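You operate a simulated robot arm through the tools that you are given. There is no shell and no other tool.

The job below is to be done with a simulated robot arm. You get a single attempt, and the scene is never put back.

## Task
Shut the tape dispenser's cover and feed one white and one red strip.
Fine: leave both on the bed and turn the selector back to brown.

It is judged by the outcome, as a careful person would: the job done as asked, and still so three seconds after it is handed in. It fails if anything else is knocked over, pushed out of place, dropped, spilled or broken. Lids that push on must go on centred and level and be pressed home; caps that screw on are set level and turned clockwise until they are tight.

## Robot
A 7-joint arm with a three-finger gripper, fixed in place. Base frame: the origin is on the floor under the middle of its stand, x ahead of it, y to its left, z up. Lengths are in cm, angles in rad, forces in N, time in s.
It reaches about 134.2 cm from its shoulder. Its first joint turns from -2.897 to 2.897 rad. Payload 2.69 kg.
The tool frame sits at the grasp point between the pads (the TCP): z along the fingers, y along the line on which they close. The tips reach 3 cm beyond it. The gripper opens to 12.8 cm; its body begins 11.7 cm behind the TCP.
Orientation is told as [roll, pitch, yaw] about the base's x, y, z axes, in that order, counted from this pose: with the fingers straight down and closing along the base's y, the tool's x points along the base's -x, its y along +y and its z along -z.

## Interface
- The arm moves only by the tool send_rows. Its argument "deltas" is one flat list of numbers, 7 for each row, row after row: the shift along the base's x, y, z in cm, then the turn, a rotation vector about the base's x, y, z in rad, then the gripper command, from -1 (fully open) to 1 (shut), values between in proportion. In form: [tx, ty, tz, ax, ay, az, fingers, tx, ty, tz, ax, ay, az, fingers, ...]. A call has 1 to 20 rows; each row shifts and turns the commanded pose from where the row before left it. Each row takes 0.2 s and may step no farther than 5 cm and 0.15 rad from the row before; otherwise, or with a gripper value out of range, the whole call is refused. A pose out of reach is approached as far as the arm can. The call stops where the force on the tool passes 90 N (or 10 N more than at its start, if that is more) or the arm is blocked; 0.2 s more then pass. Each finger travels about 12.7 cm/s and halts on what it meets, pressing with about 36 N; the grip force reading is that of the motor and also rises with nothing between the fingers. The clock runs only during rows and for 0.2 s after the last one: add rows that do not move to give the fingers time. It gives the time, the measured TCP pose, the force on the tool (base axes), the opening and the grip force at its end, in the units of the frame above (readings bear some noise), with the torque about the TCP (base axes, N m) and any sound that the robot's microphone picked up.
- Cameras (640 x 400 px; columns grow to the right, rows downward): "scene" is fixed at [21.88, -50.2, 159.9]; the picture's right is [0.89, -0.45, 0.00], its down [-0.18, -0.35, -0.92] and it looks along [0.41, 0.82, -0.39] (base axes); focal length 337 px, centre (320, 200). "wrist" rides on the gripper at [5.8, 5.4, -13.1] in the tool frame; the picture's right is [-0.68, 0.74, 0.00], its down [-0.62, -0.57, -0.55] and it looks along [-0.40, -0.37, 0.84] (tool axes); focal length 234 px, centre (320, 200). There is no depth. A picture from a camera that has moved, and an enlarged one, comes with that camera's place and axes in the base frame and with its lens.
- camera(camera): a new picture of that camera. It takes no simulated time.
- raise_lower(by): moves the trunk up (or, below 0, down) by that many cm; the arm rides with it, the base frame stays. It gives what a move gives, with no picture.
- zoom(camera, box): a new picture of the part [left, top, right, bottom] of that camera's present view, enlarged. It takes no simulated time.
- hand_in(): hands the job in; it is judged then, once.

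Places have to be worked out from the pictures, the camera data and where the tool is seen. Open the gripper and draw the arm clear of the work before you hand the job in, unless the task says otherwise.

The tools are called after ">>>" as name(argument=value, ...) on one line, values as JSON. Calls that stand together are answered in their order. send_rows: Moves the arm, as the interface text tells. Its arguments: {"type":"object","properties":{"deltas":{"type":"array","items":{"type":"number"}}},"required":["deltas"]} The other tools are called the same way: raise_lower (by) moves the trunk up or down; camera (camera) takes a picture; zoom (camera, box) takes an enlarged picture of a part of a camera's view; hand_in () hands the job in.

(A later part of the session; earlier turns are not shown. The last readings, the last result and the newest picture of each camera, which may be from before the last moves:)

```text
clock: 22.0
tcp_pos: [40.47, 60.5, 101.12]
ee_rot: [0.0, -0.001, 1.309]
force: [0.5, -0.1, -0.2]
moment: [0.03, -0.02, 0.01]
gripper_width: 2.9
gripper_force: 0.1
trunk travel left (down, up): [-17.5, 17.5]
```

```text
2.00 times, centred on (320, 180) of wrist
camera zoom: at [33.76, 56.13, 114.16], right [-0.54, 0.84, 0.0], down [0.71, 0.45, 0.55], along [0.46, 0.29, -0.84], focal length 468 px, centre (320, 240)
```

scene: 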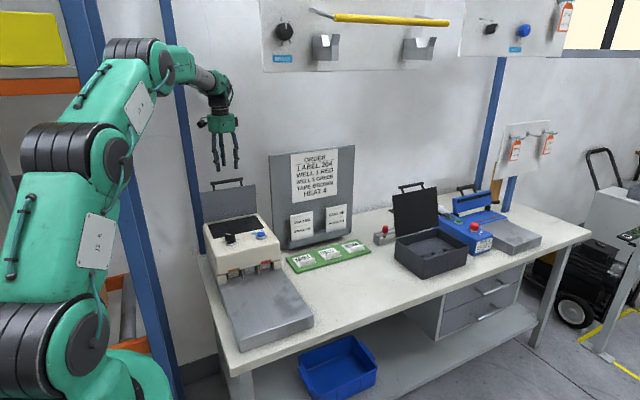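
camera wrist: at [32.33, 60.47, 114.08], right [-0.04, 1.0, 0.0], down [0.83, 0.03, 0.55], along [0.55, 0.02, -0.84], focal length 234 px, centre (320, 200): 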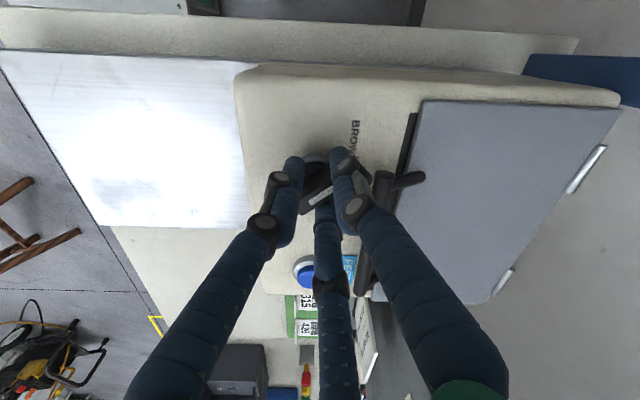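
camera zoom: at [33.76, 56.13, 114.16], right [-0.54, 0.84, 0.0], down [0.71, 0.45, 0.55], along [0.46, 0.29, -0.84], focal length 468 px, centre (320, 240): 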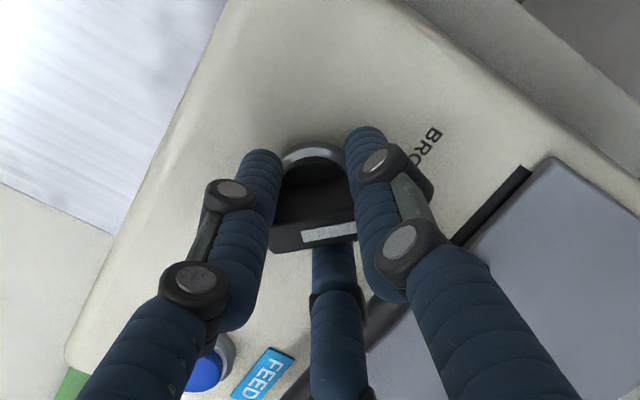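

No contact yet at 2.9 cm opening. I close further, slowly.

>>> send_rows(deltas=[0, 0, 0, 0, 0, 0, 0.65, 0, 0, 0, 0, 0, 0, 0.72, 0, 0, 0, 0, 0, 0, 0.72])

>>> zoom(camera="wrist", box=[220, 80, 420, 280])

```text
clock: 22.8
tcp_pos: [40.46, 60.28, 101.19]
ee_rot: [0.002, 0.0, 1.308]
force: [-1.7, -4.2, -0.8]
moment: [-0.14, 0.02, -0.14]
gripper_width: 2.17
gripper_force: 45.3
trunk travel left (down, up): [-17.5, 17.5]
```

```text
2.00 times, centred on (320, 180) of wrist
camera zoom: at [33.75, 56.1, 114.14], right [-0.54, 0.84, 0.0], down [0.71, 0.45, 0.55], along [0.46, 0.29, -0.84], focal length 468 px, centre (320, 240)
```

zoom: 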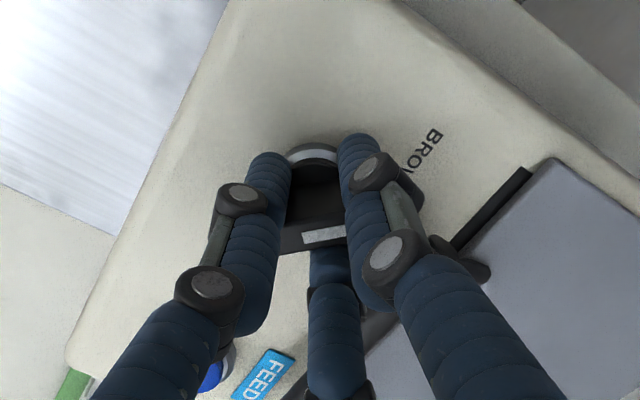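

A balanced hold: 45 N of motor force with under 5 N on the tool. Now I turn clockwise (−z) 22° first and check the reading.

>>> send_rows(deltas=[0, 0, 0, 0, 0, -0.131, 0.72, 0, 0, 0, 0, 0, -0.131, 0.72, 0, 0, 0, 0, 0, -0.131, 0.72])

>>> zoom(camera="wrist", box=[220, 80, 420, 280])

```text
clock: 23.6
tcp_pos: [40.43, 60.56, 101.0]
ee_rot: [0.0, 0.001, 0.913]
force: [-6.1, 14.6, -8.6]
moment: [0.39, 0.18, 0.06]
gripper_width: 2.18
gripper_force: 45.7
trunk travel left (down, up): [-17.5, 17.5]
```

```text
2.00 times, centred on (320, 180) of wrist
camera zoom: at [32.6, 59.2, 114.13], right [-0.17, 0.99, 0.0], down [0.82, 0.14, 0.55], along [0.54, 0.09, -0.84], focal length 468 px, centre (320, 240)
```

zoom: 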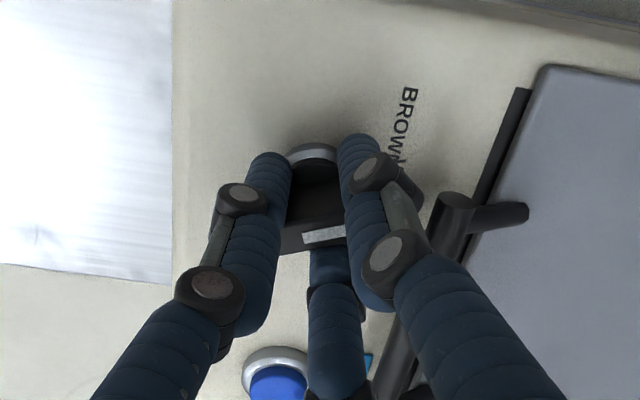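

The pointer turns with the fingers, and the force stays under 18 N. I complete the turn to 45°.

>>> send_rows(deltas=[0, 0, 0, 0, 0, -0.131, 0.72, 0, 0, 0, 0, 0, -0.131, 0.72, 0, 0, 0, 0, 0, -0.131, 0.72])

>>> zoom(camera="wrist", box=[220, 80, 420, 280])

>>> zoom(camera="scene", box=[190, 190, 280, 265])

```text
clock: 24.4
tcp_pos: [40.39, 60.77, 101.09]
ee_rot: [0.001, -0.001, 0.524]
force: [-5.7, 38.2, -12.0]
moment: [0.8, 0.21, 0.16]
gripper_width: 2.18
gripper_force: 44.9
trunk travel left (down, up): [-17.5, 17.5]
```

```text
2.00 times, centred on (320, 180) of wrist
camera zoom: at [32.74, 62.48, 114.13], right [0.22, 0.98, 0.0], down [0.81, -0.18, 0.55], along [0.54, -0.12, -0.84], focal length 468 px, centre (320, 240)
```

zoom: 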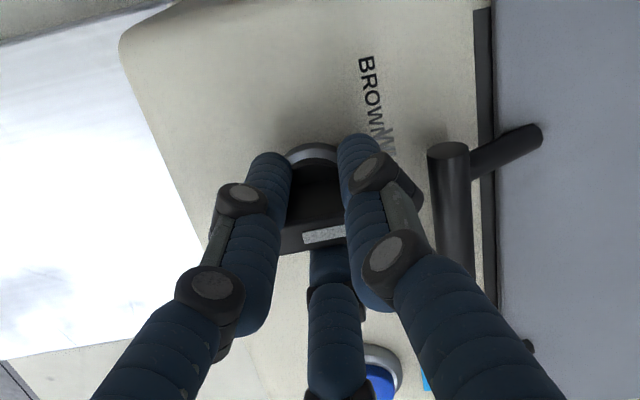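

```text
5.33 times, centred on (235, 228) of scene
camera zoom: at [21.88, -50.2, 159.9], right [0.89, -0.45, 0.0], down [-0.18, -0.35, -0.92], along [0.41, 0.82, -0.39], focal length 1799 px, centre (773, 53)
```

zoom: 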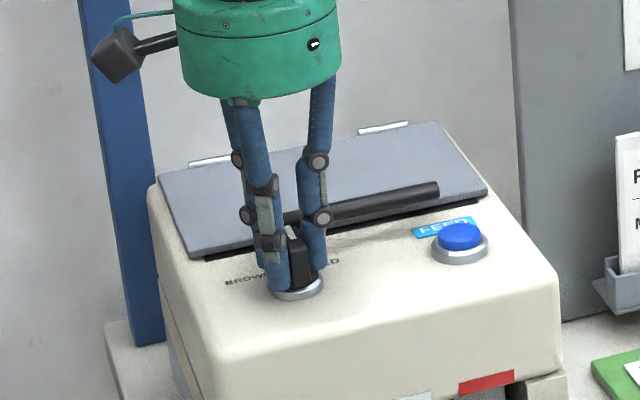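

The pointer now lines up with WHITE; the tool is being pushed about 0.4 cm by the off-centre hold. I open just enough (4.4 cm, staying clear of the handle bar) and lift straight up.

>>> send_rows(deltas=[0, 0, 0, 0, 0, 0, 0.5, 0, 0, 0, 0, 0, 0, 0.31, 0, 0, 0, 0, 0, 0, 0.31, 0, 0, 0.6, 0, 0, 0, 0.31, 0, 0, 1.5, 0, 0, 0, 0.31, 0, 0, 3, 0, 0, 0, 0.31, 0, 0, 3, 0, 0, 0, 0.31])

>>> zoom(camera="wrist", box=[220, 60, 420, 240])

>>> zoom(camera="scene", box=[190, 190, 280, 265])

```text
clock: 26.0
tcp_pos: [40.59, 60.36, 109.14]
ee_rot: [-0.002, -0.001, 0.523]
force: [0.2, -0.6, -0.7]
moment: [-0.01, -0.02, 0.0]
gripper_width: 4.45
gripper_force: 0.1
trunk travel left (down, up): [-17.5, 17.5]
```

```text
2.22 times, centred on (320, 150) of wrist
camera zoom: at [32.7, 62.12, 122.27], right [0.22, 0.98, 0.0], down [0.82, -0.18, 0.55], along [0.54, -0.12, -0.84], focal length 520 px, centre (320, 311)
```

zoom: 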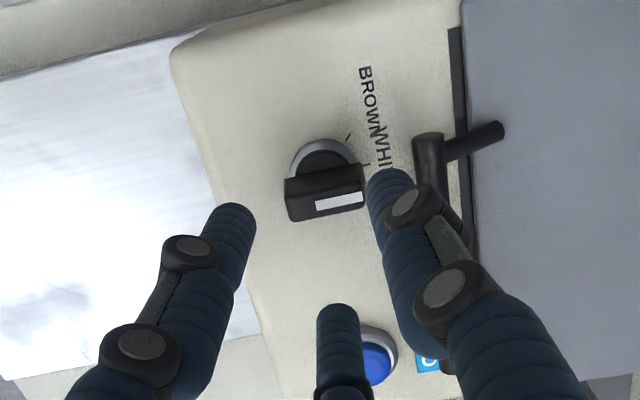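

```text
5.33 times, centred on (235, 228) of scene
camera zoom: at [21.88, -50.2, 159.9], right [0.89, -0.45, 0.0], down [-0.18, -0.35, -0.92], along [0.41, 0.82, -0.39], focal length 1799 px, centre (773, 53)
```

zoom: 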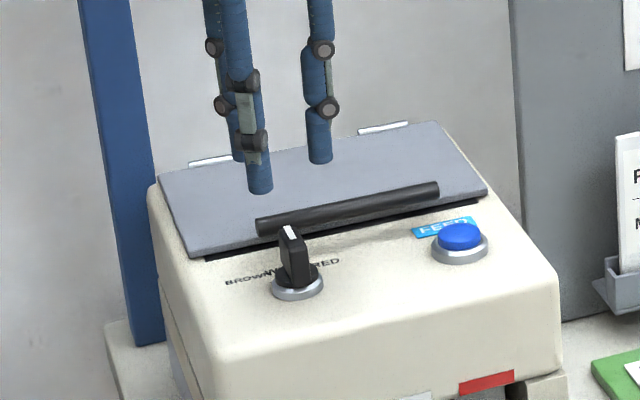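

The pointer now stands at WHITE. From the forces and pictures I refine the knob axis to about (40.92, 60.58), and the feed button to about (52.2, 60.6). I close the fingers and move over the button, hovering.

>>> send_rows(deltas=[3.9, 0.1, 0, 0, 0, 0, 1, 3.9, 0.1, 0, 0, 0, 0, 1, 3.8, 0, 0, 0, 0, 0, 1, 0, 0, -2, 0, 0, 0, 1, 0, 0, 0, 0, 0, 0, 1])

>>> zoom(camera="wrist", box=[220, 80, 420, 280])

>>> zoom(camera="scene", box=[190, 190, 300, 275])

```text
clock: 27.2
tcp_pos: [52.2, 60.6, 107.23]
ee_rot: [0.001, 0.001, 0.525]
force: [-0.3, -0.2, -0.7]
moment: [-0.03, 0.0, 0.0]
gripper_width: 0.22
gripper_force: 31.4
trunk travel left (down, up): [-17.5, 17.5]
```

```text
2.00 times, centred on (320, 180) of wrist
camera zoom: at [44.38, 62.34, 120.27], right [0.22, 0.98, 0.0], down [0.82, -0.18, 0.55], along [0.54, -0.12, -0.84], focal length 468 px, centre (320, 240)
```

zoom: 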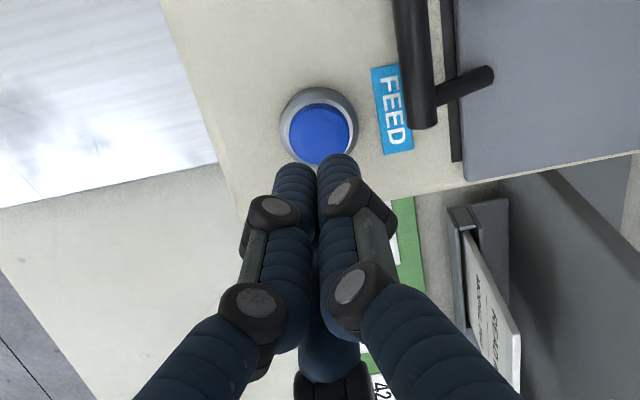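

```text
4.71 times, centred on (245, 232) of scene
camera zoom: at [21.88, -50.2, 159.9], right [0.89, -0.45, 0.0], down [-0.18, -0.35, -0.92], along [0.41, 0.82, -0.39], focal length 1588 px, centre (673, 47)
```

zoom: 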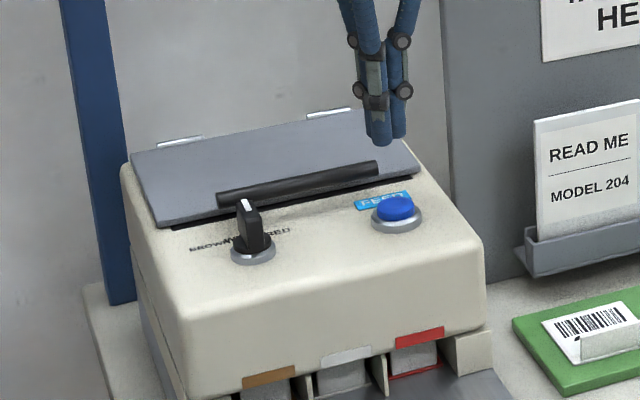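

The button is seen at about (52.35, 60.5), its top near z≈98.7. I centre on it and come down to just above it.

>>> send_rows(deltas=[0.15, -0.1, -2, 0, 0, 0, 1, 0, 0, -2, 0, 0, 0, 1, 0, 0, -0.5, 0, 0, 0, 1, 0, 0, 0, 0, 0, 0, 1])

>>> zoom(camera="wrist", box=[220, 80, 420, 280])

>>> zoom(camera="scene", box=[220, 200, 300, 255])

```text
clock: 28.2
tcp_pos: [52.35, 60.45, 102.54]
ee_rot: [0.0, 0.0, 0.524]
force: [-0.8, -0.1, 0.1]
moment: [0.01, 0.01, -0.03]
gripper_width: 0.21
gripper_force: 31.6
trunk travel left (down, up): [-17.5, 17.5]
```

```text
2.00 times, centred on (320, 180) of wrist
camera zoom: at [44.5, 62.2, 115.73], right [0.22, 0.98, 0.0], down [0.82, -0.18, 0.55], along [0.54, -0.12, -0.84], focal length 468 px, centre (320, 240)
```

zoom: 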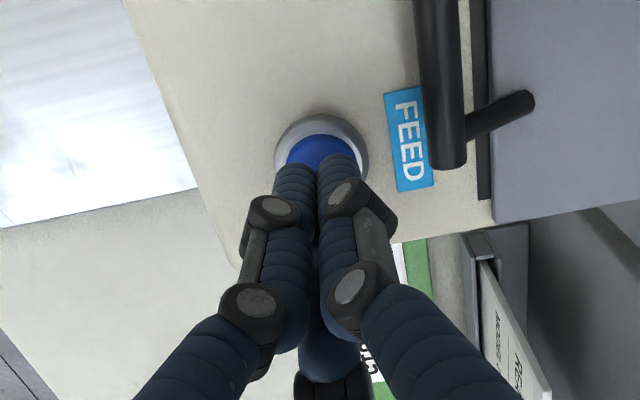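

```text
7.27 times, centred on (260, 228) of scene
camera zoom: at [21.88, -50.2, 159.9], right [0.89, -0.45, 0.0], down [-0.18, -0.35, -0.92], along [0.41, 0.82, -0.39], focal length 2454 px, centre (756, 0)
```

zoom: 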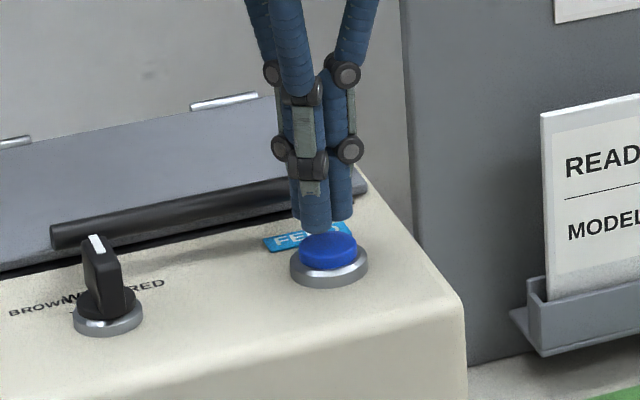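

The tips are just above the button (tip z≈99.5), centred within about 0.2 cm. I press down in small steps and listen.

>>> send_rows(deltas=[0.1, 0, -0.3, 0, 0, 0, 1, 0, 0, -0.3, 0, 0, 0, 1, 0, 0, -0.2, 0, 0, 0, 1, 0, 0, -0.2, 0, 0, 0, 1])

```text
clock: 29.2
tcp_pos: [52.34, 60.48, 101.68]
ee_rot: [0.001, 0.0, 0.523]
force: [0.4, -0.3, 0.1]
moment: [-0.01, 0.0, 0.0]
gripper_width: 0.2
gripper_force: 31.1
trunk travel left (down, up): [-17.5, 17.5]
```

No contact yet at tip z≈98.7; I continue in 0.2 cm steps.

>>> send_rows(deltas=[0, 0, -0.2, 0, 0, 0, 1, 0, 0, -0.2, 0, 0, 0, 1])

>>> zoom(camera="scene", box=[220, 200, 300, 255])

```text
clock: 29.8
tcp_pos: [52.45, 60.51, 101.32]
ee_rot: [0.0, -0.001, 0.522]
force: [-0.4, 0.0, 0.9]
moment: [0.03, 0.03, -0.01]
gripper_width: 0.23
gripper_force: 31.0
trunk travel left (down, up): [-17.5, 17.5]
```

```text
7.27 times, centred on (260, 228) of scene
camera zoom: at [21.88, -50.2, 159.9], right [0.89, -0.45, 0.0], down [-0.18, -0.35, -0.92], along [0.41, 0.82, -0.39], focal length 2454 px, centre (756, 0)
```

zoom: 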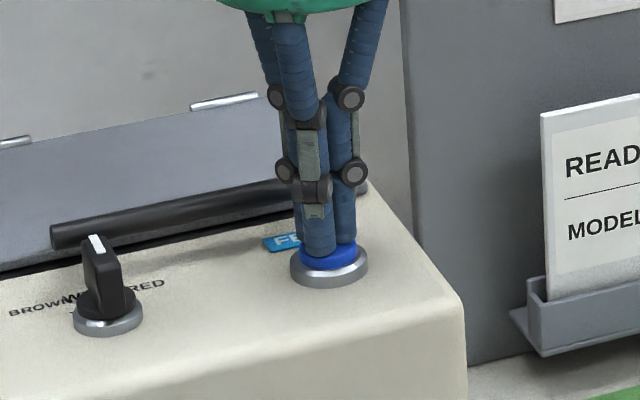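

The tips look to be just touching the blue cap. I press on in finer steps.

>>> send_rows(deltas=[0, 0, -0.15, 0, 0, 0, 1, 0, 0, -0.15, 0, 0, 0, 1])

```text
clock: 30.4
tcp_pos: [52.49, 60.53, 100.93]
ee_rot: [0.0, 0.001, 0.521]
force: [1.0, 0.3, 2.5]
moment: [0.03, -0.05, 0.01]
gripper_width: 0.61
gripper_force: 31.7
trunk travel left (down, up): [-17.5, 17.5]
heard: click
```

A click was heard: the button has gone in. I lift off straight up and look at the bed for a white strip.

>>> send_rows(deltas=[0, 0, 0, 0, 0, 0, 1, 0, 0, 1, 0, 0, 0, 1, 0, 0, 3, 0, 0, 0, 1, 0, 0, 3, 0, 0, 0, 1, 0, 0, 0, 0, 0, 0, 1])

>>> zoom(camera="scene", box=[190, 200, 330, 350])

>>> camera(camera="wrist")

```text
clock: 31.6
tcp_pos: [52.37, 60.57, 107.9]
ee_rot: [0.0, 0.0, 0.523]
force: [-0.7, -0.3, -0.3]
moment: [0.0, -0.04, -0.01]
gripper_width: 0.21
gripper_force: 31.8
trunk travel left (down, up): [-17.5, 17.5]
```

```text
2.67 times, centred on (260, 275) of scene
camera zoom: at [21.88, -50.2, 159.9], right [0.89, -0.45, 0.0], down [-0.18, -0.35, -0.92], along [0.41, 0.82, -0.39], focal length 900 px, centre (480, 0)
```

zoom: 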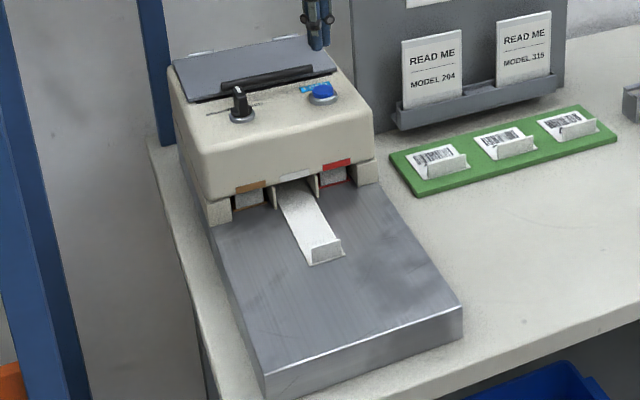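

```text
taken
camera wrist: at [44.67, 62.29, 121.05], right [0.22, 0.98, 0.0], down [0.82, -0.18, 0.55], along [0.54, -0.12, -0.84], focal length 234 px, centre (320, 200)
```

wrist: 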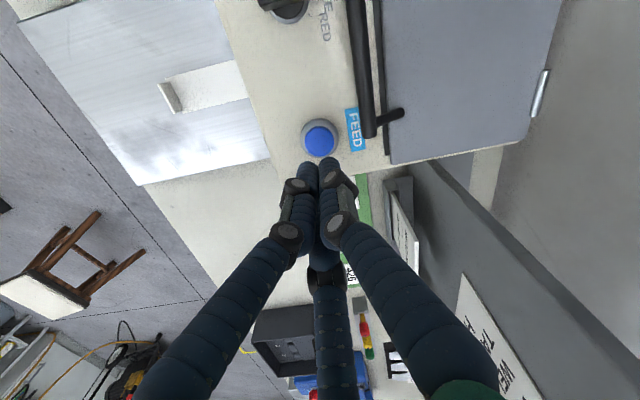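

One white strip lies on the bed. Now I go back over the knob at (40.92, 60.58), opening to about 4.7 cm, still at yaw +30° which suits the pointer at WHITE.

>>> send_rows(deltas=[-3.9, 0.02, 0, 0, 0, 0, 0.27, -3.9, 0.02, 0, 0, 0, 0, 0.27, -3.69, 0.02, 0, 0, 0, 0, 0.27, 0, 0, -1.5, 0, 0, 0, 0.27, 0, 0, -1.5, 0, 0, 0, 0.27, 0, 0, 0, 0, 0, 0, 0.27])

>>> zoom(camera="wrist", box=[220, 80, 420, 280])

>>> zoom(camera="scene", box=[190, 190, 280, 265])

```text
clock: 33.0
tcp_pos: [40.93, 60.57, 105.01]
ee_rot: [0.0, 0.0, 0.522]
force: [-0.2, -0.4, -0.3]
moment: [-0.01, 0.01, 0.0]
gripper_width: 4.67
gripper_force: 0.0
trunk travel left (down, up): [-17.5, 17.5]
```

```text
2.00 times, centred on (320, 180) of wrist
camera zoom: at [33.14, 62.33, 118.07], right [0.22, 0.98, 0.0], down [0.82, -0.18, 0.55], along [0.54, -0.12, -0.84], focal length 468 px, centre (320, 240)
```

zoom: 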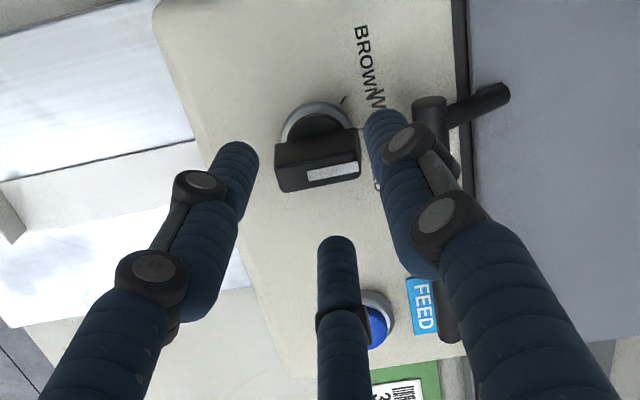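

```text
5.33 times, centred on (235, 228) of scene
camera zoom: at [21.88, -50.2, 159.9], right [0.89, -0.45, 0.0], down [-0.18, -0.35, -0.92], along [0.41, 0.82, -0.39], focal length 1799 px, centre (773, 53)
```

zoom: 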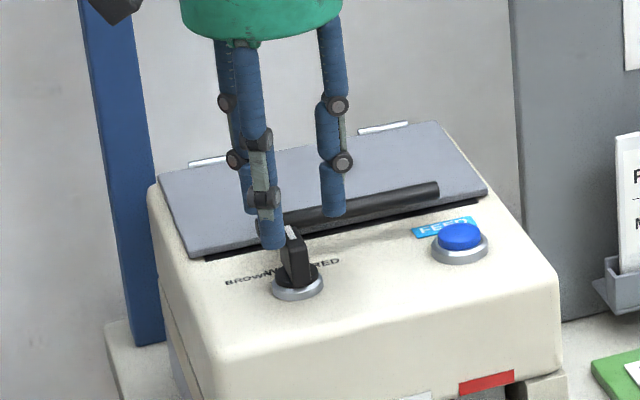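

The fingers straddle the knob from above with the nearest one about half a centimetre from the handle bar. I descend 4 cm with the tips ending near z≈98.

>>> send_rows(deltas=[0, 0, -1.2, 0, 0, 0, 0.27, 0, 0, -1.2, 0, 0, 0, 0.27, 0, 0, -1.2, 0, 0, 0, 0.27, 0, 0, -0.4, 0, 0, 0, 0.27])

>>> zoom(camera="wrist", box=[220, 80, 420, 280])

```text
clock: 34.0
tcp_pos: [40.79, 60.5, 100.95]
ee_rot: [0.0, 0.003, 0.523]
force: [0.6, 0.0, -0.4]
moment: [-0.02, -0.02, 0.01]
gripper_width: 4.66
gripper_force: 0.1
trunk travel left (down, up): [-17.5, 17.5]
```

```text
2.00 times, centred on (320, 180) of wrist
camera zoom: at [33.07, 62.3, 114.07], right [0.22, 0.98, 0.0], down [0.82, -0.18, 0.55], along [0.54, -0.12, -0.84], focal length 468 px, centre (320, 240)
```

zoom: 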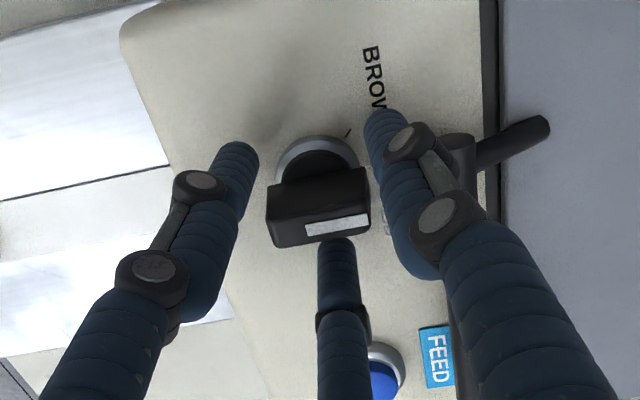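

No contact on the way down. I close on the pointer in stages as before.

>>> send_rows(deltas=[0, 0, 0, 0, 0, 0, 0.45, 0, 0, 0, 0, 0, 0, 0.55, 0, 0, 0, 0, 0, 0, 0.65, 0, 0, 0, 0, 0, 0, 0.72, 0, 0, 0, 0, 0, 0, 0.72])

>>> zoom(camera="wrist", box=[220, 80, 420, 280])

```text
clock: 35.2
tcp_pos: [40.61, 60.53, 100.82]
ee_rot: [-0.001, 0.002, 0.524]
force: [-38.1, 0.7, -5.3]
moment: [0.02, 0.67, 0.0]
gripper_width: 2.2
gripper_force: 45.1
trunk travel left (down, up): [-17.5, 17.5]
```

```text
2.00 times, centred on (320, 180) of wrist
camera zoom: at [32.78, 62.27, 113.99], right [0.22, 0.98, 0.0], down [0.82, -0.18, 0.55], along [0.53, -0.12, -0.84], focal length 468 px, centre (320, 240)
```

zoom: 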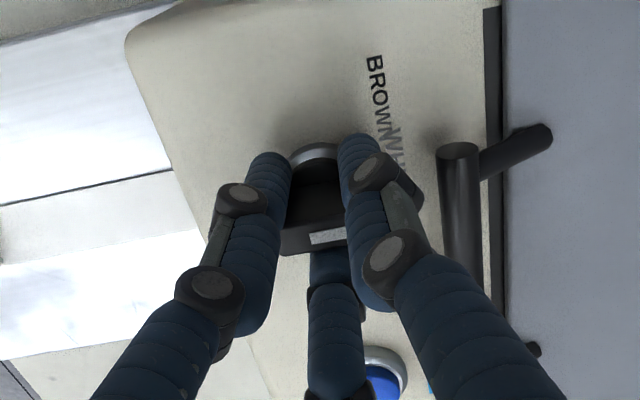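

The grip pushes the tool 38 N toward −x because the held pointer sits about 0.5 cm off the tool axis toward the flat-side finger. I shift the command −0.45 cm in x to relieve it, then turn −45° while letting the tool orbit the knob axis.

>>> send_rows(deltas=[-0.2, 0, 0, 0, 0, 0, 0.72, -0.22, 0, 0, 0, 0, 0, 0.72, 0.004, 0.065, 0, 0, 0, -0.131, 0.72, 0.013, 0.064, 0, 0, 0, -0.131, 0.72, 0.021, 0.062, 0, 0, 0, -0.131, 0.72])

>>> zoom(camera="wrist", box=[220, 80, 420, 280])

```text
clock: 36.4
tcp_pos: [40.58, 60.57, 100.94]
ee_rot: [0.0, -0.001, 0.128]
force: [7.0, -13.2, -13.4]
moment: [-0.21, -0.36, -0.03]
gripper_width: 2.15
gripper_force: 44.8
trunk travel left (down, up): [-17.5, 17.5]
```

```text
2.00 times, centred on (320, 180) of wrist
camera zoom: at [34.08, 65.27, 113.99], right [0.58, 0.82, 0.0], down [0.68, -0.48, 0.55], along [0.45, -0.32, -0.84], focal length 468 px, centre (320, 240)
```

zoom: 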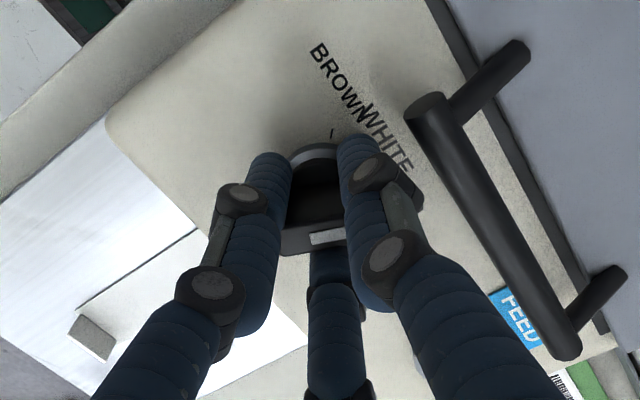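

The turn goes smoothly with low forces; the pointer is halfway between WHITE and RED. I complete it.

>>> send_rows(deltas=[0.04, 0.02, 0, 0, 0, -0.131, 0.72, 0.04, 0.02, 0, 0, 0, -0.131, 0.72, 0.05, 0.02, 0, 0, 0, -0.131, 0.72])

>>> zoom(camera="wrist", box=[220, 80, 420, 280])

>>> zoom(camera="scene", box=[190, 190, 280, 265])

```text
clock: 37.2
tcp_pos: [40.71, 60.75, 100.92]
ee_rot: [-0.001, -0.001, -0.266]
force: [12.7, -5.2, -17.6]
moment: [-0.1, -0.44, 0.19]
gripper_width: 2.16
gripper_force: 44.7
trunk travel left (down, up): [-17.5, 17.5]
```

```text
2.00 times, centred on (320, 180) of wrist
camera zoom: at [36.44, 67.54, 114.0], right [0.85, 0.53, 0.0], down [0.45, -0.71, 0.55], along [0.29, -0.46, -0.84], focal length 468 px, centre (320, 240)
```

zoom: 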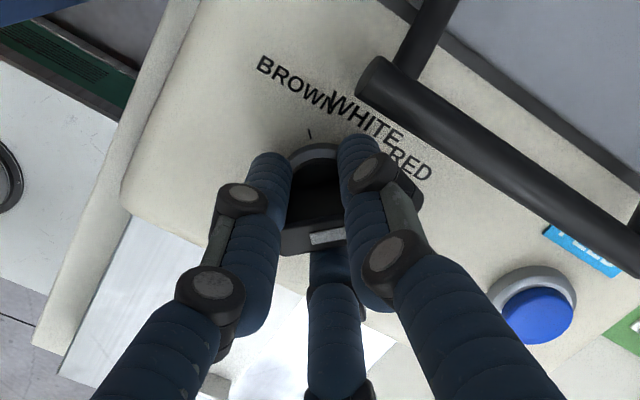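

```text
5.33 times, centred on (235, 228) of scene
camera zoom: at [21.88, -50.2, 159.9], right [0.89, -0.45, 0.0], down [-0.18, -0.35, -0.92], along [0.41, 0.82, -0.39], focal length 1799 px, centre (773, 53)
```

zoom: 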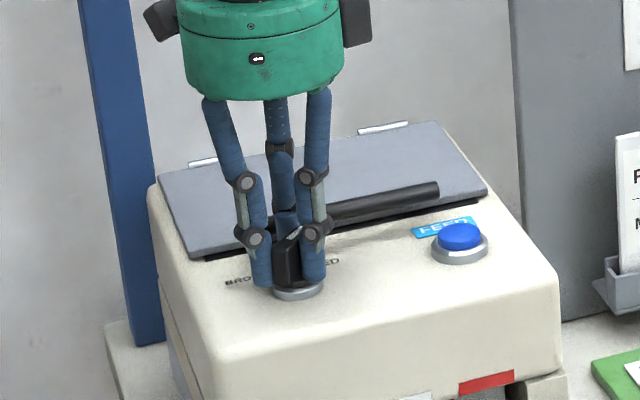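

The pointer is at RED. I open only to about 3.6 cm to stay off the handle bar and lift straight up.

>>> send_rows(deltas=[0, 0, 0, 0, 0, 0, 0.55, 0, 0, 0, 0, 0, 0, 0.44, 0, 0, 0, 0, 0, 0, 0.44, 0, 0, 0.6, 0, 0, 0, 0.44, 0, 0, 1.5, 0, 0, 0, 0.44, 0, 0, 3, 0, 0, 0, 0.44, 0, 0, 2, 0, 0, 0, 0.44])

>>> zoom(camera="wrist", box=[220, 60, 420, 240])

>>> zoom(camera="scene", box=[190, 190, 280, 265])

```text
clock: 38.8
tcp_pos: [40.52, 60.75, 108.23]
ee_rot: [0.0, 0.002, -0.264]
force: [-0.3, -0.2, -0.1]
moment: [0.03, -0.01, -0.01]
gripper_width: 3.57
gripper_force: 0.0
trunk travel left (down, up): [-17.5, 17.5]
```

```text
2.22 times, centred on (320, 150) of wrist
camera zoom: at [36.38, 67.48, 121.23], right [0.85, 0.53, 0.0], down [0.45, -0.71, 0.55], along [0.29, -0.46, -0.84], focal length 520 px, centre (320, 311)
```

zoom: 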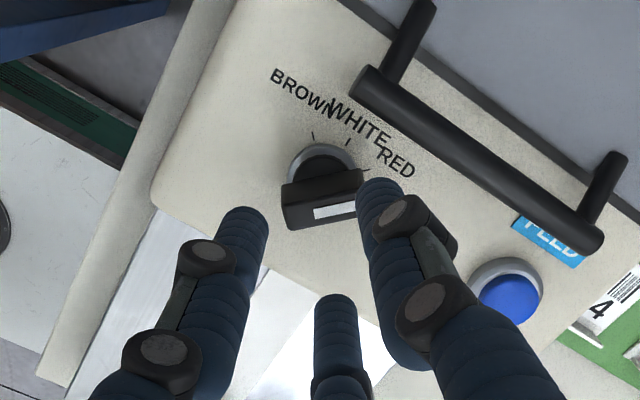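

```text
5.33 times, centred on (235, 228) of scene
camera zoom: at [21.88, -50.2, 159.9], right [0.89, -0.45, 0.0], down [-0.18, -0.35, -0.92], along [0.41, 0.82, -0.39], focal length 1799 px, centre (773, 53)
```

zoom: 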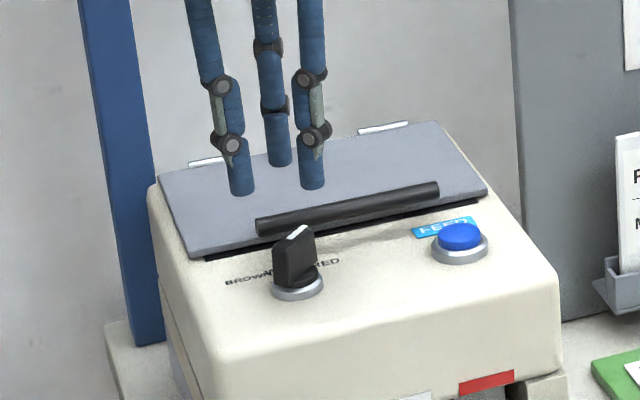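

The pointer stands at the RED mark. I close the fingers and move back over the feed button, hovering just above.

>>> send_rows(deltas=[3.9, -0.1, 0, 0, 0, 0, 1, 3.9, -0.1, 0, 0, 0, 0, 1, 4.0, -0.08, 0, 0, 0, 0, 1, 0, 0, -2, 0, 0, 0, 1, 0, 0, -2, 0, 0, 0, 1, 0, 0, -1.2, 0, 0, 0, 1, 0, 0, 0, 0, 0, 0, 1])

>>> zoom(camera="wrist", box=[220, 80, 420, 280])

>>> zoom(camera="scene", box=[220, 200, 300, 255])

```text
clock: 40.4
tcp_pos: [52.44, 60.55, 102.96]
ee_rot: [0.001, 0.0, -0.263]
force: [0.8, -0.3, 0.1]
moment: [0.03, -0.02, -0.02]
gripper_width: 0.24
gripper_force: 30.8
trunk travel left (down, up): [-17.5, 17.5]
```

```text
2.00 times, centred on (320, 180) of wrist
camera zoom: at [48.14, 67.21, 115.92], right [0.85, 0.53, 0.0], down [0.45, -0.71, 0.55], along [0.29, -0.46, -0.84], focal length 468 px, centre (320, 240)
```

zoom: 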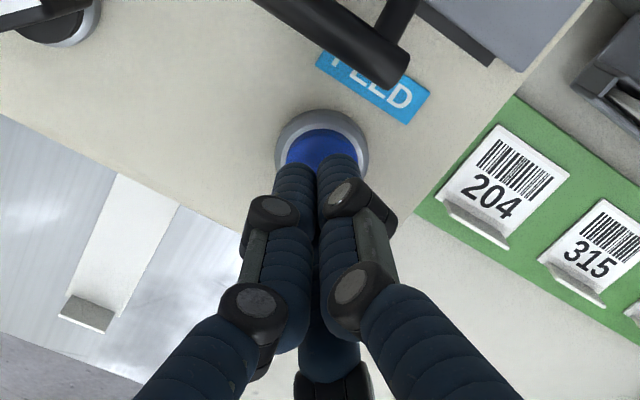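

```text
7.27 times, centred on (260, 228) of scene
camera zoom: at [21.88, -50.2, 159.9], right [0.89, -0.45, 0.0], down [-0.18, -0.35, -0.92], along [0.41, 0.82, -0.39], focal length 2454 px, centre (756, 0)
```

zoom: 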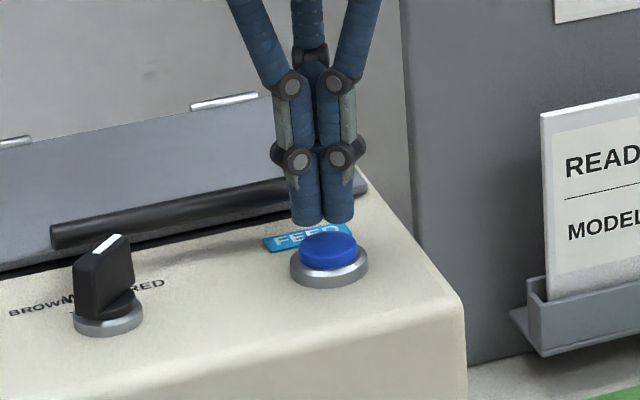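

Tips hover about a centimetre above the button, centred. I press down to the depth that clicked before (TCP z≈100.95).

>>> send_rows(deltas=[0, 0, -0.5, 0, 0, 0, 1, 0, 0, -0.5, 0, 0, 0, 1, 0, 0, -0.3, 0, 0, 0, 1, 0, 0, -0.2, 0, 0, 0, 1, 0, 0, -0.2, 0, 0, 0, 1, 0, 0, -0.15, 0, 0, 0, 1])

```text
clock: 41.8
tcp_pos: [52.48, 60.58, 101.23]
ee_rot: [-0.002, 0.002, -0.263]
force: [0.7, 1.2, 2.9]
moment: [0.03, 0.0, 0.03]
gripper_width: 0.6
gripper_force: 31.5
trunk travel left (down, up): [-17.5, 17.5]
heard: click
```

A click again. I lift straight off and look at the bed for a red strip.

>>> send_rows(deltas=[0, 0, 0, 0, 0, 0, 1, 0, 0, 1, 0, 0, 0, 1, 0, 0, 3, 0, 0, 0, 1, 0, 0, 3, 0, 0, 0, 1, 0, 0, 0, 0, 0, 0, 1])

>>> zoom(camera="scene", box=[190, 200, 330, 350])

```text
clock: 43.0
tcp_pos: [52.3, 60.43, 108.05]
ee_rot: [0.0, 0.0, -0.263]
force: [-1.0, 0.2, 1.0]
moment: [0.04, -0.02, 0.01]
gripper_width: 0.21
gripper_force: 30.9
trunk travel left (down, up): [-17.5, 17.5]
```

```text
2.67 times, centred on (260, 275) of scene
camera zoom: at [21.88, -50.2, 159.9], right [0.89, -0.45, 0.0], down [-0.18, -0.35, -0.92], along [0.41, 0.82, -0.39], focal length 900 px, centre (480, 0)
```

zoom: 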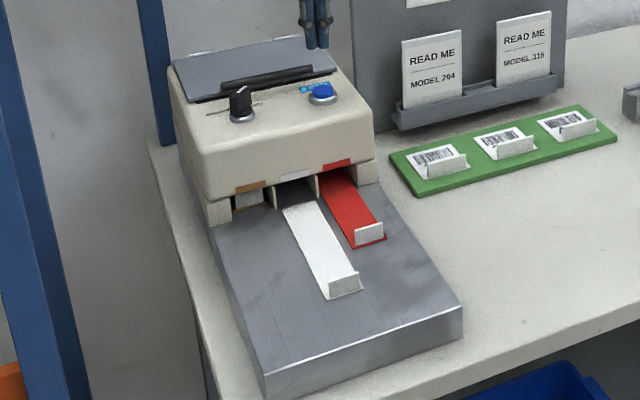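

Both strips lie on the bed: white (advanced out of its slot) and red. Last, the selector goes back to BROWN: I return over the knob at about (40.75, 60.75), yaw −15°, opened to 4 cm to stay clear of the handle.

>>> send_rows(deltas=[-3.9, 0.08, 0, 0, 0, 0, 0.375, -3.9, 0.08, 0, 0, 0, 0, 0.375, -3.85, 0.09, 0, 0, 0, 0, 0.375, 0, 0, -1.5, 0, 0, 0, 0.375, 0, 0, -1.5, 0, 0, 0, 0.375, 0, 0, 0, 0, 0, 0, 0.375])

>>> zoom(camera="wrist", box=[220, 80, 420, 280])

>>> zoom(camera="scene", box=[190, 190, 280, 265])

```text
clock: 44.4
tcp_pos: [40.77, 60.82, 104.99]
ee_rot: [0.0, -0.001, -0.263]
force: [0.2, -0.1, -0.3]
moment: [0.01, 0.0, -0.04]
gripper_width: 4.01
gripper_force: 0.0
trunk travel left (down, up): [-17.5, 17.5]
```

```text
2.00 times, centred on (320, 180) of wrist
camera zoom: at [36.5, 67.49, 118.06], right [0.85, 0.53, 0.0], down [0.45, -0.71, 0.55], along [0.29, -0.46, -0.84], focal length 468 px, centre (320, 240)
```

zoom: 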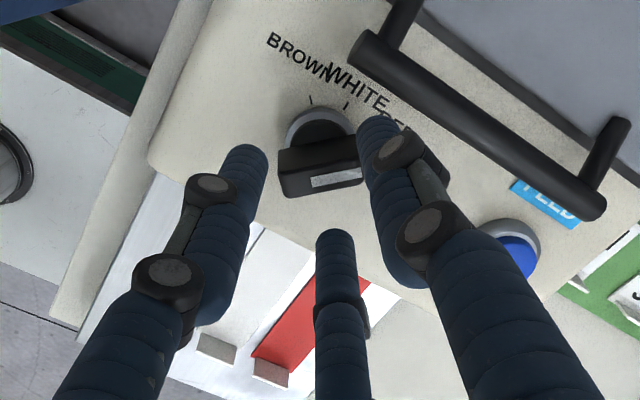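

```text
5.33 times, centred on (235, 228) of scene
camera zoom: at [21.88, -50.2, 159.9], right [0.89, -0.45, 0.0], down [-0.18, -0.35, -0.92], along [0.41, 0.82, -0.39], focal length 1799 px, centre (773, 53)
```

zoom: 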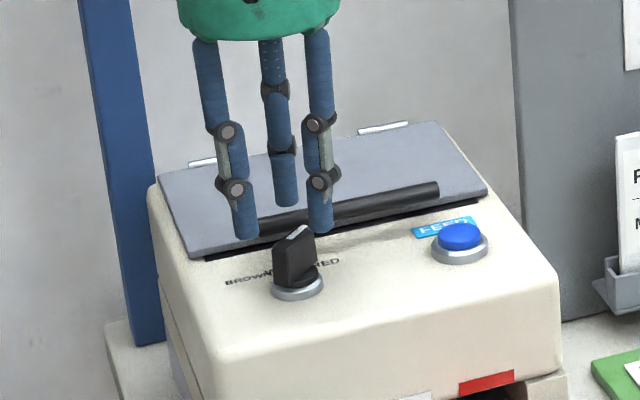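

The right-hand finger is close to the pointer's end, so I shift slightly to (40.85, 60.6) and open to 4.4 cm, then descend in small steps.

>>> send_rows(deltas=[0.08, -0.2, 0, 0, 0, 0, 0.31, 0, 0, 0, 0, 0, 0, 0.31, 0, 0, -1, 0, 0, 0, 0.31, 0, 0, -1, 0, 0, 0, 0.31])

>>> zoom(camera="wrist", box=[220, 80, 420, 280])

```text
clock: 45.4
tcp_pos: [40.89, 60.52, 103.05]
ee_rot: [0.0, -0.001, -0.263]
force: [-0.5, 0.2, -0.6]
moment: [0.01, 0.02, -0.01]
gripper_width: 4.41
gripper_force: 0.0
trunk travel left (down, up): [-17.5, 17.5]
```

```text
2.00 times, centred on (320, 180) of wrist
camera zoom: at [36.56, 67.24, 116.07], right [0.85, 0.53, 0.0], down [0.45, -0.71, 0.55], along [0.29, -0.46, -0.84], focal length 468 px, centre (320, 240)
```

zoom: 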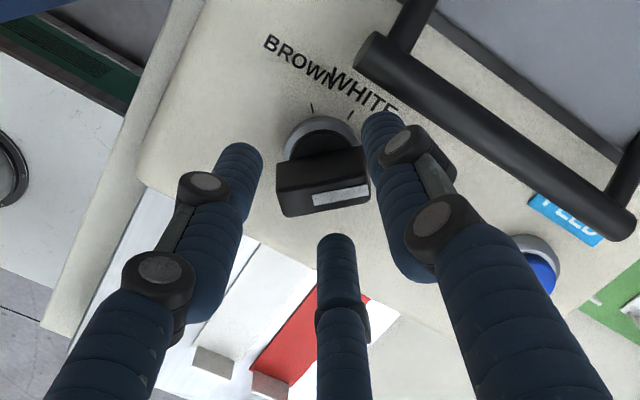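

The pointer sits on the fingers' symmetry line with about 0.4 cm clearance at its ends. I descend the last 2 cm.

>>> send_rows(deltas=[0, 0, -0.8, 0, 0, 0, 0.31, 0, 0, -0.8, 0, 0, 0, 0.31, 0, 0, -0.4, 0, 0, 0, 0.31])

>>> zoom(camera="wrist", box=[220, 80, 420, 280])

```text
clock: 46.2
tcp_pos: [40.72, 60.66, 101.07]
ee_rot: [0.0, -0.001, -0.264]
force: [-0.2, 0.2, -0.2]
moment: [0.01, 0.0, -0.01]
gripper_width: 4.42
gripper_force: 0.1
trunk travel left (down, up): [-17.5, 17.5]
```

```text
2.00 times, centred on (320, 180) of wrist
camera zoom: at [36.56, 67.31, 114.08], right [0.85, 0.53, 0.0], down [0.45, -0.71, 0.55], along [0.29, -0.46, -0.84], focal length 468 px, centre (320, 240)
```

zoom: 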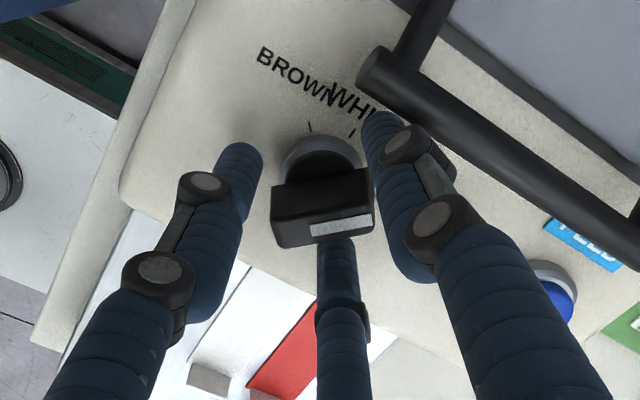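

Free of contact. I close on the pointer in stages, easing the tool slightly to where the hold balances.

>>> send_rows(deltas=[0, 0, 0, 0, 0, 0, 0.45, -0.06, 0.07, 0, 0, 0, 0, 0.55, -0.06, 0.08, 0, 0, 0, 0, 0.65, 0, 0, 0, 0, 0, 0, 0.72, 0, 0, 0, 0, 0, 0, 0.72])

>>> zoom(camera="wrist", box=[220, 80, 420, 280])

```text
clock: 47.4
tcp_pos: [40.77, 60.77, 101.02]
ee_rot: [-0.001, 0.0, -0.263]
force: [-9.9, 10.3, 1.4]
moment: [0.29, 0.25, 0.06]
gripper_width: 2.22
gripper_force: 45.2
trunk travel left (down, up): [-17.5, 17.5]
```

```text
2.00 times, centred on (320, 180) of wrist
camera zoom: at [36.38, 67.5, 114.08], right [0.84, 0.53, 0.0], down [0.45, -0.71, 0.55], along [0.29, -0.46, -0.84], focal length 468 px, centre (320, 240)
```

zoom: 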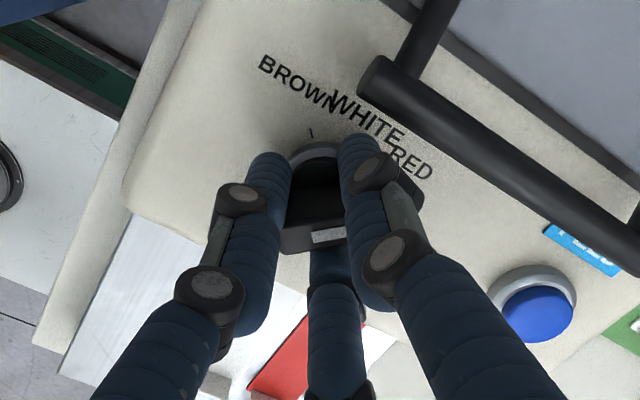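

A good balanced hold (14 N). I now turn counter-clockwise 45° first, orbiting the knob axis, and check.

>>> send_rows(deltas=[-0.06, 0.05, 0, 0, 0, 0, 0.72, -0.043, -0.05, 0, 0, 0, 0.131, 0.72, -0.036, -0.054, 0, 0, 0, 0.131, 0.72, -0.029, -0.059, 0, 0, 0, 0.131, 0.72, -0.021, -0.062, 0, 0, 0, 0.131, 0.72, -0.013, -0.064, 0, 0, 0, 0.131, 0.72, -0.004, -0.065, 0, 0, 0, 0.131, 0.72])

>>> zoom(camera="wrist", box=[220, 80, 420, 280])

```text
clock: 49.0
tcp_pos: [40.5, 60.55, 100.98]
ee_rot: [0.0, 0.0, 0.525]
force: [3.1, 9.7, -0.1]
moment: [0.26, -0.09, 0.07]
gripper_width: 2.18
gripper_force: 45.4
trunk travel left (down, up): [-17.5, 17.5]
```

```text
2.00 times, centred on (320, 180) of wrist
camera zoom: at [32.75, 62.16, 114.08], right [0.22, 0.98, 0.0], down [0.82, -0.18, 0.55], along [0.54, -0.12, -0.84], focal length 468 px, centre (320, 240)
```

zoom: 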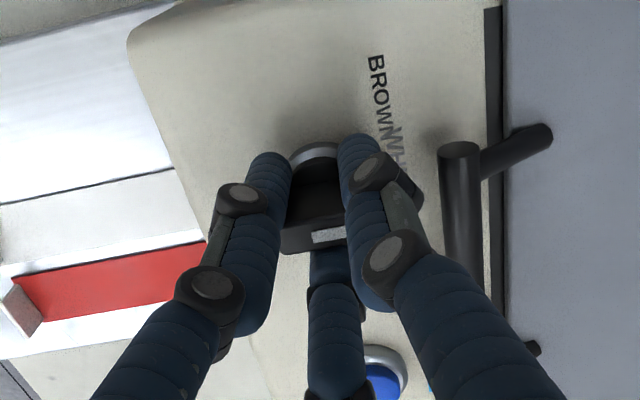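

The pointer passes WHITE with only about 10 N on the tool. I turn the remaining 45° to BROWN.

>>> send_rows(deltas=[0.004, -0.05, 0, 0, 0, 0.131, 0.72, 0.013, -0.05, 0, 0, 0, 0.131, 0.72, 0.021, -0.05, 0, 0, 0, 0.131, 0.72, 0.029, -0.05, 0, 0, 0, 0.131, 0.72, 0.036, -0.045, 0, 0, 0, 0.131, 0.72, 0.043, -0.04, 0, 0, 0, 0.131, 0.72])

>>> zoom(camera="wrist", box=[220, 80, 420, 280])

>>> zoom(camera="scene", box=[190, 190, 280, 265])

```text
clock: 50.4
tcp_pos: [40.58, 60.07, 101.02]
ee_rot: [0.0, 0.0, 1.311]
force: [9.0, 0.7, 0.4]
moment: [-0.42, -0.69, -0.09]
gripper_width: 2.18
gripper_force: 44.8
trunk travel left (down, up): [-17.5, 17.5]
```

```text
2.00 times, centred on (320, 180) of wrist
camera zoom: at [33.98, 55.84, 114.08], right [-0.54, 0.84, 0.0], down [0.7, 0.45, 0.55], along [0.46, 0.29, -0.84], focal length 468 px, centre (320, 240)
```

zoom: 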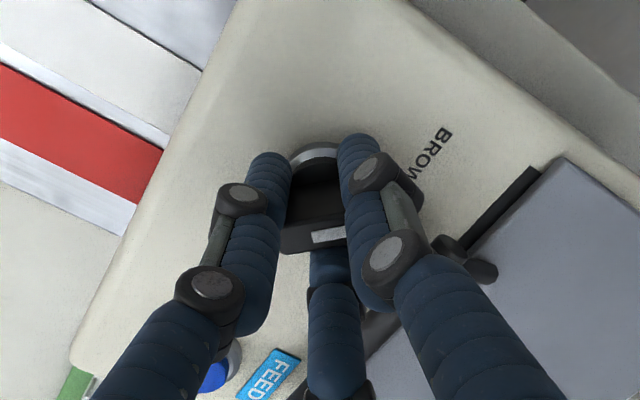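

```text
5.33 times, centred on (235, 228) of scene
camera zoom: at [21.88, -50.2, 159.9], right [0.89, -0.45, 0.0], down [-0.18, -0.35, -0.92], along [0.41, 0.82, -0.39], focal length 1799 px, centre (773, 53)
```

zoom: 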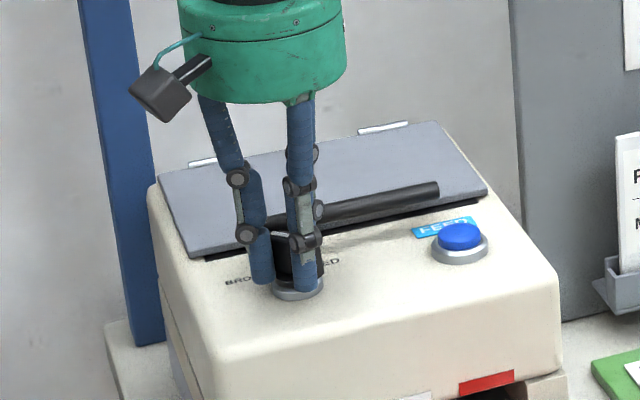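

The pointer is back at BROWN. I open to 5 cm (the nearest finger is well off the handle here) and lift straight up, then check everything.

>>> send_rows(deltas=[0, 0, 0, 0, 0, 0, 0.5, 0, 0, 0, 0, 0, 0, 0.22, 0, 0, 0, 0, 0, 0, 0.22, 0, 0, 0.6, 0, 0, 0, 0.22, 0, 0, 1.5, 0, 0, 0, 0.22, 0, 0, 3, 0, 0, 0, 0.22, 0, 0, 4, 0, 0, 0, 0.22])

>>> zoom(camera="wrist", box=[220, 60, 420, 240])

>>> zoom(camera="scene", box=[190, 190, 280, 265])

```text
clock: 52.0
tcp_pos: [40.59, 60.17, 110.19]
ee_rot: [0.001, 0.0, 1.31]
force: [0.8, 0.8, 0.7]
moment: [0.01, -0.01, -0.01]
gripper_width: 5.0
gripper_force: 0.1
trunk travel left (down, up): [-17.5, 17.5]
```

```text
2.22 times, centred on (320, 150) of wrist
camera zoom: at [33.92, 55.94, 123.25], right [-0.54, 0.84, 0.0], down [0.71, 0.45, 0.55], along [0.46, 0.29, -0.84], focal length 520 px, centre (320, 311)
```

zoom: 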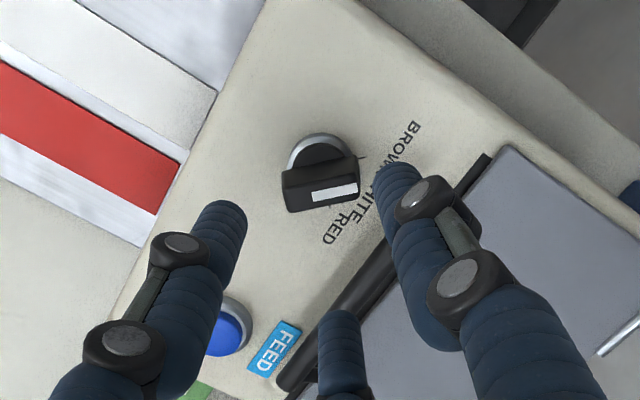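

```text
5.33 times, centred on (235, 228) of scene
camera zoom: at [21.88, -50.2, 159.9], right [0.89, -0.45, 0.0], down [-0.18, -0.35, -0.92], along [0.41, 0.82, -0.39], focal length 1799 px, centre (773, 53)
```

zoom: 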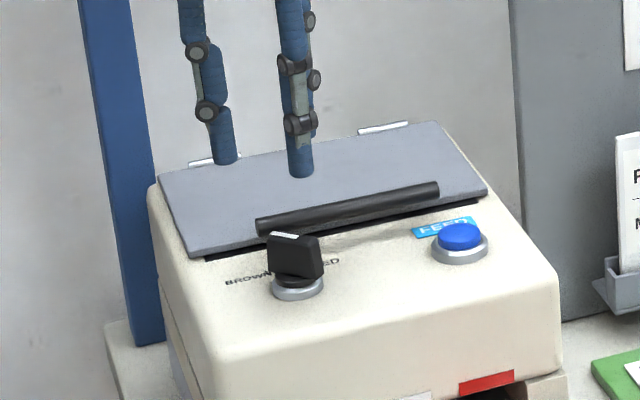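

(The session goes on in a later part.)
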